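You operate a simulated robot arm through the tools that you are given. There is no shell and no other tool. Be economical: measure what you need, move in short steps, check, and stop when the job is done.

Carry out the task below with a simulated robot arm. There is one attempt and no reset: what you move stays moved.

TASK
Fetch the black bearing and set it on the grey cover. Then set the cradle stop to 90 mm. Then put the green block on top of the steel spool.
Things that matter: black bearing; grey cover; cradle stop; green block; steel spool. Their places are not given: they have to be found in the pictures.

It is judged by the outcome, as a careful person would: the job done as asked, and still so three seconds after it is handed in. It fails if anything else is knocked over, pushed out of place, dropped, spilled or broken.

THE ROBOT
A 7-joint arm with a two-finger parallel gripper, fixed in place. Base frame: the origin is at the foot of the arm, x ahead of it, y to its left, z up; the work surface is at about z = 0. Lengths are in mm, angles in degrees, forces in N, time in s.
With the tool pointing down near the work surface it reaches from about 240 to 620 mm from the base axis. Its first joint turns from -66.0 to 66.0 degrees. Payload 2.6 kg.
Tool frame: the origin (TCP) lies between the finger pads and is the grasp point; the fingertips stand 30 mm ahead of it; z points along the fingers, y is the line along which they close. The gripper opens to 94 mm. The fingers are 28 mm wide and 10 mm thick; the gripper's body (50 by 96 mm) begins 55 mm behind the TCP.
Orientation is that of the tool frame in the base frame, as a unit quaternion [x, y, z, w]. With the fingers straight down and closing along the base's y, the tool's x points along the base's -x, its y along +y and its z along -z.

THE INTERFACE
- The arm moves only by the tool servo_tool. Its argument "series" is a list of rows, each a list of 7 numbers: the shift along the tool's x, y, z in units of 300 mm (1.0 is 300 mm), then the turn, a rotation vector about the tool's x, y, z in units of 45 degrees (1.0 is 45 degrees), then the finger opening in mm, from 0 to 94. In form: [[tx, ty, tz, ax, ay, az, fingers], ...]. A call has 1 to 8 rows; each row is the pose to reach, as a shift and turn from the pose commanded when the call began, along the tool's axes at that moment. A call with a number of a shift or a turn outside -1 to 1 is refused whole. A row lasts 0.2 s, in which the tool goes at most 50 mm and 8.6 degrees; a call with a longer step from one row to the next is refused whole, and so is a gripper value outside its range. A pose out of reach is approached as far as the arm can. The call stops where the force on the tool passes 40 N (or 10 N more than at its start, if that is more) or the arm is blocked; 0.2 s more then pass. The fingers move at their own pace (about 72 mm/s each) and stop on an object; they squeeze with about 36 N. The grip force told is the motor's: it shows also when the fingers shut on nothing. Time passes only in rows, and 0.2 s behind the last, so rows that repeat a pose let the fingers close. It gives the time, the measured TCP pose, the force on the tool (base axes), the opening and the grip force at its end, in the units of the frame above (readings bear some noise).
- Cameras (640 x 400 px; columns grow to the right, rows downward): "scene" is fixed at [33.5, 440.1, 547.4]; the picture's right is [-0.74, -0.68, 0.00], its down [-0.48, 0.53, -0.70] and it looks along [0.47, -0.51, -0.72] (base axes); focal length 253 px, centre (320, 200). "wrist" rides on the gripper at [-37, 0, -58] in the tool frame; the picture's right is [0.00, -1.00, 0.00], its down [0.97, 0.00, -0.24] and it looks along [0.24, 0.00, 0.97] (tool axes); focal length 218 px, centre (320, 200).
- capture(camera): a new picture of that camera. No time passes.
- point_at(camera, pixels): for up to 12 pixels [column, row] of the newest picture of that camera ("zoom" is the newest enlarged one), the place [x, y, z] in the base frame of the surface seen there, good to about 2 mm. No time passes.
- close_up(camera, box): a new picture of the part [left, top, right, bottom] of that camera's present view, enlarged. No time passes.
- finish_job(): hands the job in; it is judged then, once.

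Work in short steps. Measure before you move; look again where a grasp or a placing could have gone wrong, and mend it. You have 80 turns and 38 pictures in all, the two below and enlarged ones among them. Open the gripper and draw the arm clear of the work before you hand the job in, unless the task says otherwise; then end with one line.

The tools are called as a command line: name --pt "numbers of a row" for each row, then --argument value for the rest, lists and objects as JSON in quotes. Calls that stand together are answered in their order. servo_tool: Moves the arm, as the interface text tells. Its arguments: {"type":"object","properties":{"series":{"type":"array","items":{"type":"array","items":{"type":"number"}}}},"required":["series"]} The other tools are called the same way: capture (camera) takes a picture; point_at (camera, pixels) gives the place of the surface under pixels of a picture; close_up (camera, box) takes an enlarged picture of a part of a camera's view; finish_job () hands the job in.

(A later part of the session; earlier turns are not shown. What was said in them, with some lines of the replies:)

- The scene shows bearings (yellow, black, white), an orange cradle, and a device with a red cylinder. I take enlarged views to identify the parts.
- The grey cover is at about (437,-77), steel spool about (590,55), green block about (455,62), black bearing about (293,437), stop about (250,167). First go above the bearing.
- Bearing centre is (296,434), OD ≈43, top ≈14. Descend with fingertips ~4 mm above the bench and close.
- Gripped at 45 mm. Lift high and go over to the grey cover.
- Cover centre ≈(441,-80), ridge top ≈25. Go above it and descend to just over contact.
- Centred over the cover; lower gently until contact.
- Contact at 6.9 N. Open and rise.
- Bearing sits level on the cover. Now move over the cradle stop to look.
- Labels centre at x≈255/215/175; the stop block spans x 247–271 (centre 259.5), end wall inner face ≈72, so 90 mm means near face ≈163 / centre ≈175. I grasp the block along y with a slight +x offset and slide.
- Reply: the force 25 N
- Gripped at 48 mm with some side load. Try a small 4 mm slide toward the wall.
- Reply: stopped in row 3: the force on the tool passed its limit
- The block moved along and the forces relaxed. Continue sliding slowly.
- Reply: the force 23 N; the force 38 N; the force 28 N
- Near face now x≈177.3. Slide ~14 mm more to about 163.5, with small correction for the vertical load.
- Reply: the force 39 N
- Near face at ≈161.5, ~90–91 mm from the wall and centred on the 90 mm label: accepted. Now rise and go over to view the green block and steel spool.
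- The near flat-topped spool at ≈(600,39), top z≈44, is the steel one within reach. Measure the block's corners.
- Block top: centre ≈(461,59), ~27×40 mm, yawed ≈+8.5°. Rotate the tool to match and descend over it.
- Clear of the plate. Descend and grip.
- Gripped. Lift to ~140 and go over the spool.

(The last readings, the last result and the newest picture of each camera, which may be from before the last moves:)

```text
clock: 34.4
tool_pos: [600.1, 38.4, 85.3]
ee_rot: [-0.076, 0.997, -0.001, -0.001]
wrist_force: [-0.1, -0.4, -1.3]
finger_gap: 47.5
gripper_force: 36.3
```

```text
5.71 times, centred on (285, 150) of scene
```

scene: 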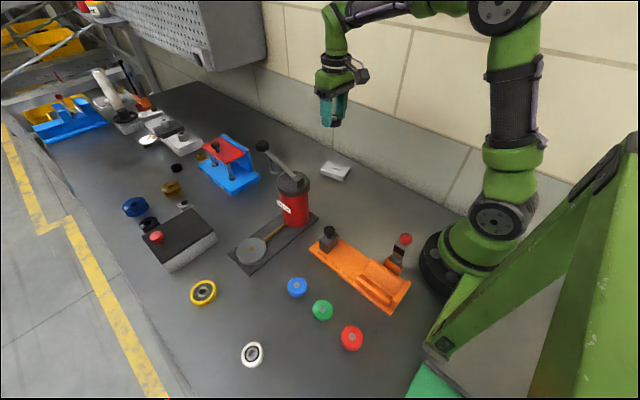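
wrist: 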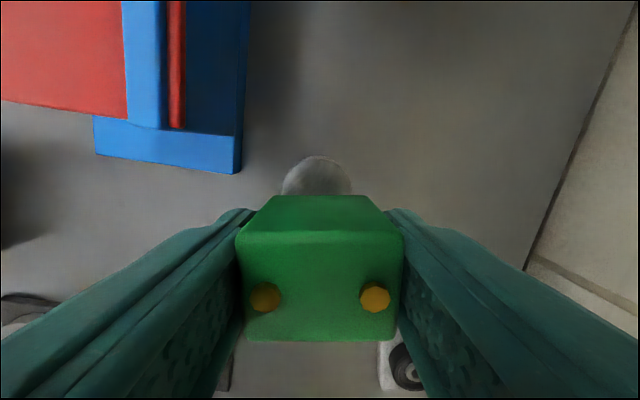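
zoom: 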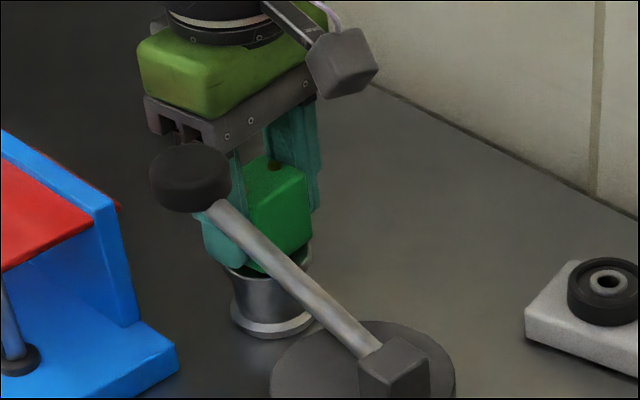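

Centred over the spool (circle centre ≈(601,39)). Lower in 1 mm steps to contact.

servo_tool --pt "0 0 0.003 0 0 0 20" --pt "0 0 0.006 0 0 0 20" --pt "0 0 0.006 0 0 0 20"

servo_tool --pt "0 0 0.0025 0 0 0 20" --pt "0 0 0.0025 0 0 0 20"

```text
clock: 35.2
tool_pos: [600.9, 38.5, 84.1]
ee_rot: [-0.076, 0.997, 0.001, -0.001]
wrist_force: [0.4, 1.2, -0.3]
finger_gap: 47.5
gripper_force: 36.3
```

```text
clock: 35.8
tool_pos: [601.2, 38.5, 82.4]
ee_rot: [-0.076, 0.997, 0.001, 0.0]
wrist_force: [-0.7, -0.2, 2.2]
finger_gap: 47.4
gripper_force: 36.2
```

servo_tool --pt "0 0 0.0015 0 0 0 20" --pt "0 0 0.0015 0 0 0 20"

```text
clock: 36.4
tool_pos: [601.0, 39.7, 82.0]
ee_rot: [-0.076, 0.997, 0.001, 0.0]
wrist_force: [-1.1, -1.4, 7.2]
finger_gap: 47.7
gripper_force: 35.8
```

Contact (7 N). Release and rise straight up.

servo_tool --pt "0 0 0 0 0 0 54" --pt "0 0 0 0 0 0 64" --pt "0 0 0 0 0 0 68" --pt "0 0 -0.06 0 0 0 68" --pt "0 0 -0.18 0 0 0 68" --pt "0 0 -0.32 0 0 0 68" --pt "0.1 0 -0.44 0 0 0 80" --pt "0.2 0 -0.54 0 0 0 94"

close_up --camera "scene" --box '[235, 115, 335, 185]'

capture --camera "wrist"

```text
clock: 38.2
tool_pos: [542.3, 29.1, 243.1]
ee_rot: [-0.076, 0.997, 0.0, 0.0]
wrist_force: [-0.4, 0.8, 1.0]
finger_gap: 94.2
gripper_force: 0.1
```

```text
5.71 times, centred on (285, 150) of scene
```

zoom: 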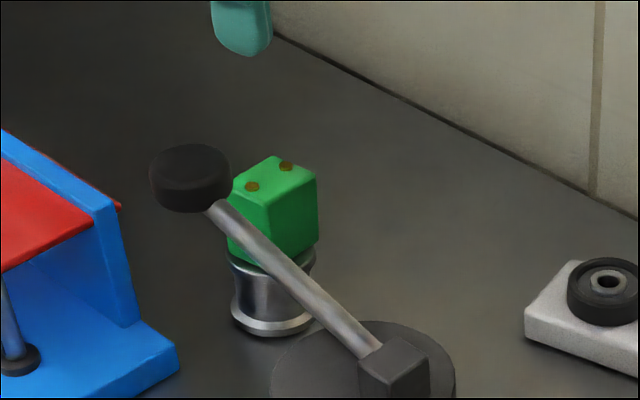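

```text
2 pictures are left
```

wrist: 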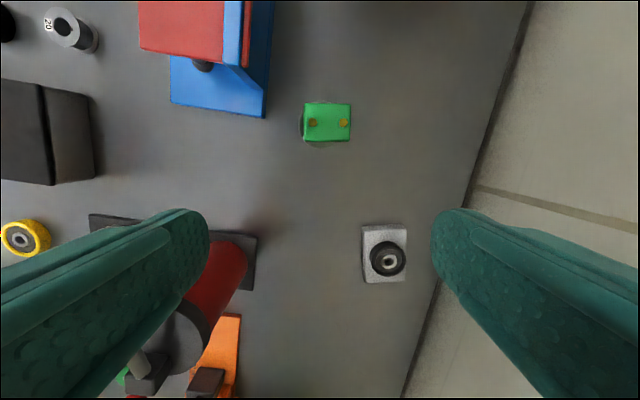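

Block is stable on the spool. Draw the arm up and check the whole scene.

servo_tool --pt "0.05 0 -0.12 0 0 0 94" --pt "0.15 0 -0.24 0 0 0 94" --pt "0.25 0 -0.34 0 0 0 94" --pt "0.25 0 -0.34 0 0 0 94" --pt "0.25 0 -0.34 0 0 0 94"

capture --camera "scene"

```text
clock: 39.4
tool_pos: [467.8, 18.7, 346.2]
ee_rot: [-0.076, 0.997, 0.0, -0.001]
wrist_force: [0.4, 0.0, 0.4]
finger_gap: 94.1
gripper_force: 0.0
```

```text
1 pictures are left
```

scene: 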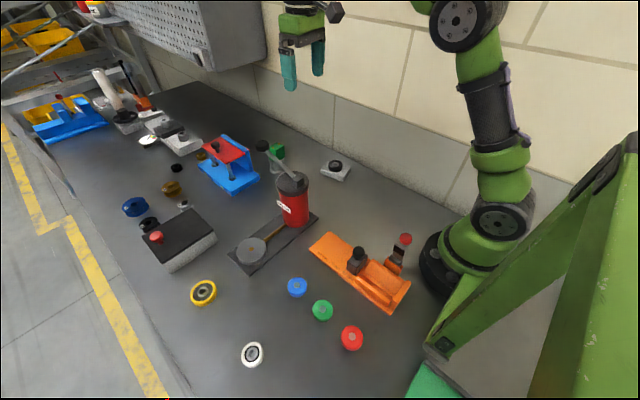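

All three parts look done in the picture, nothing else appears moved, and the arm is clear with the gripper open, so I hand in.

finish_job

```text
The job is handed in.
```

The black bearing is on the grey cover, the cradle stop is at the 90 mm mark (its face measures about 91 mm from the end wall, within the camera's 2 mm error), and the green block is on the flat-topped steel spool; I took that one because the other grey spool, tagged 20, is out of reach.
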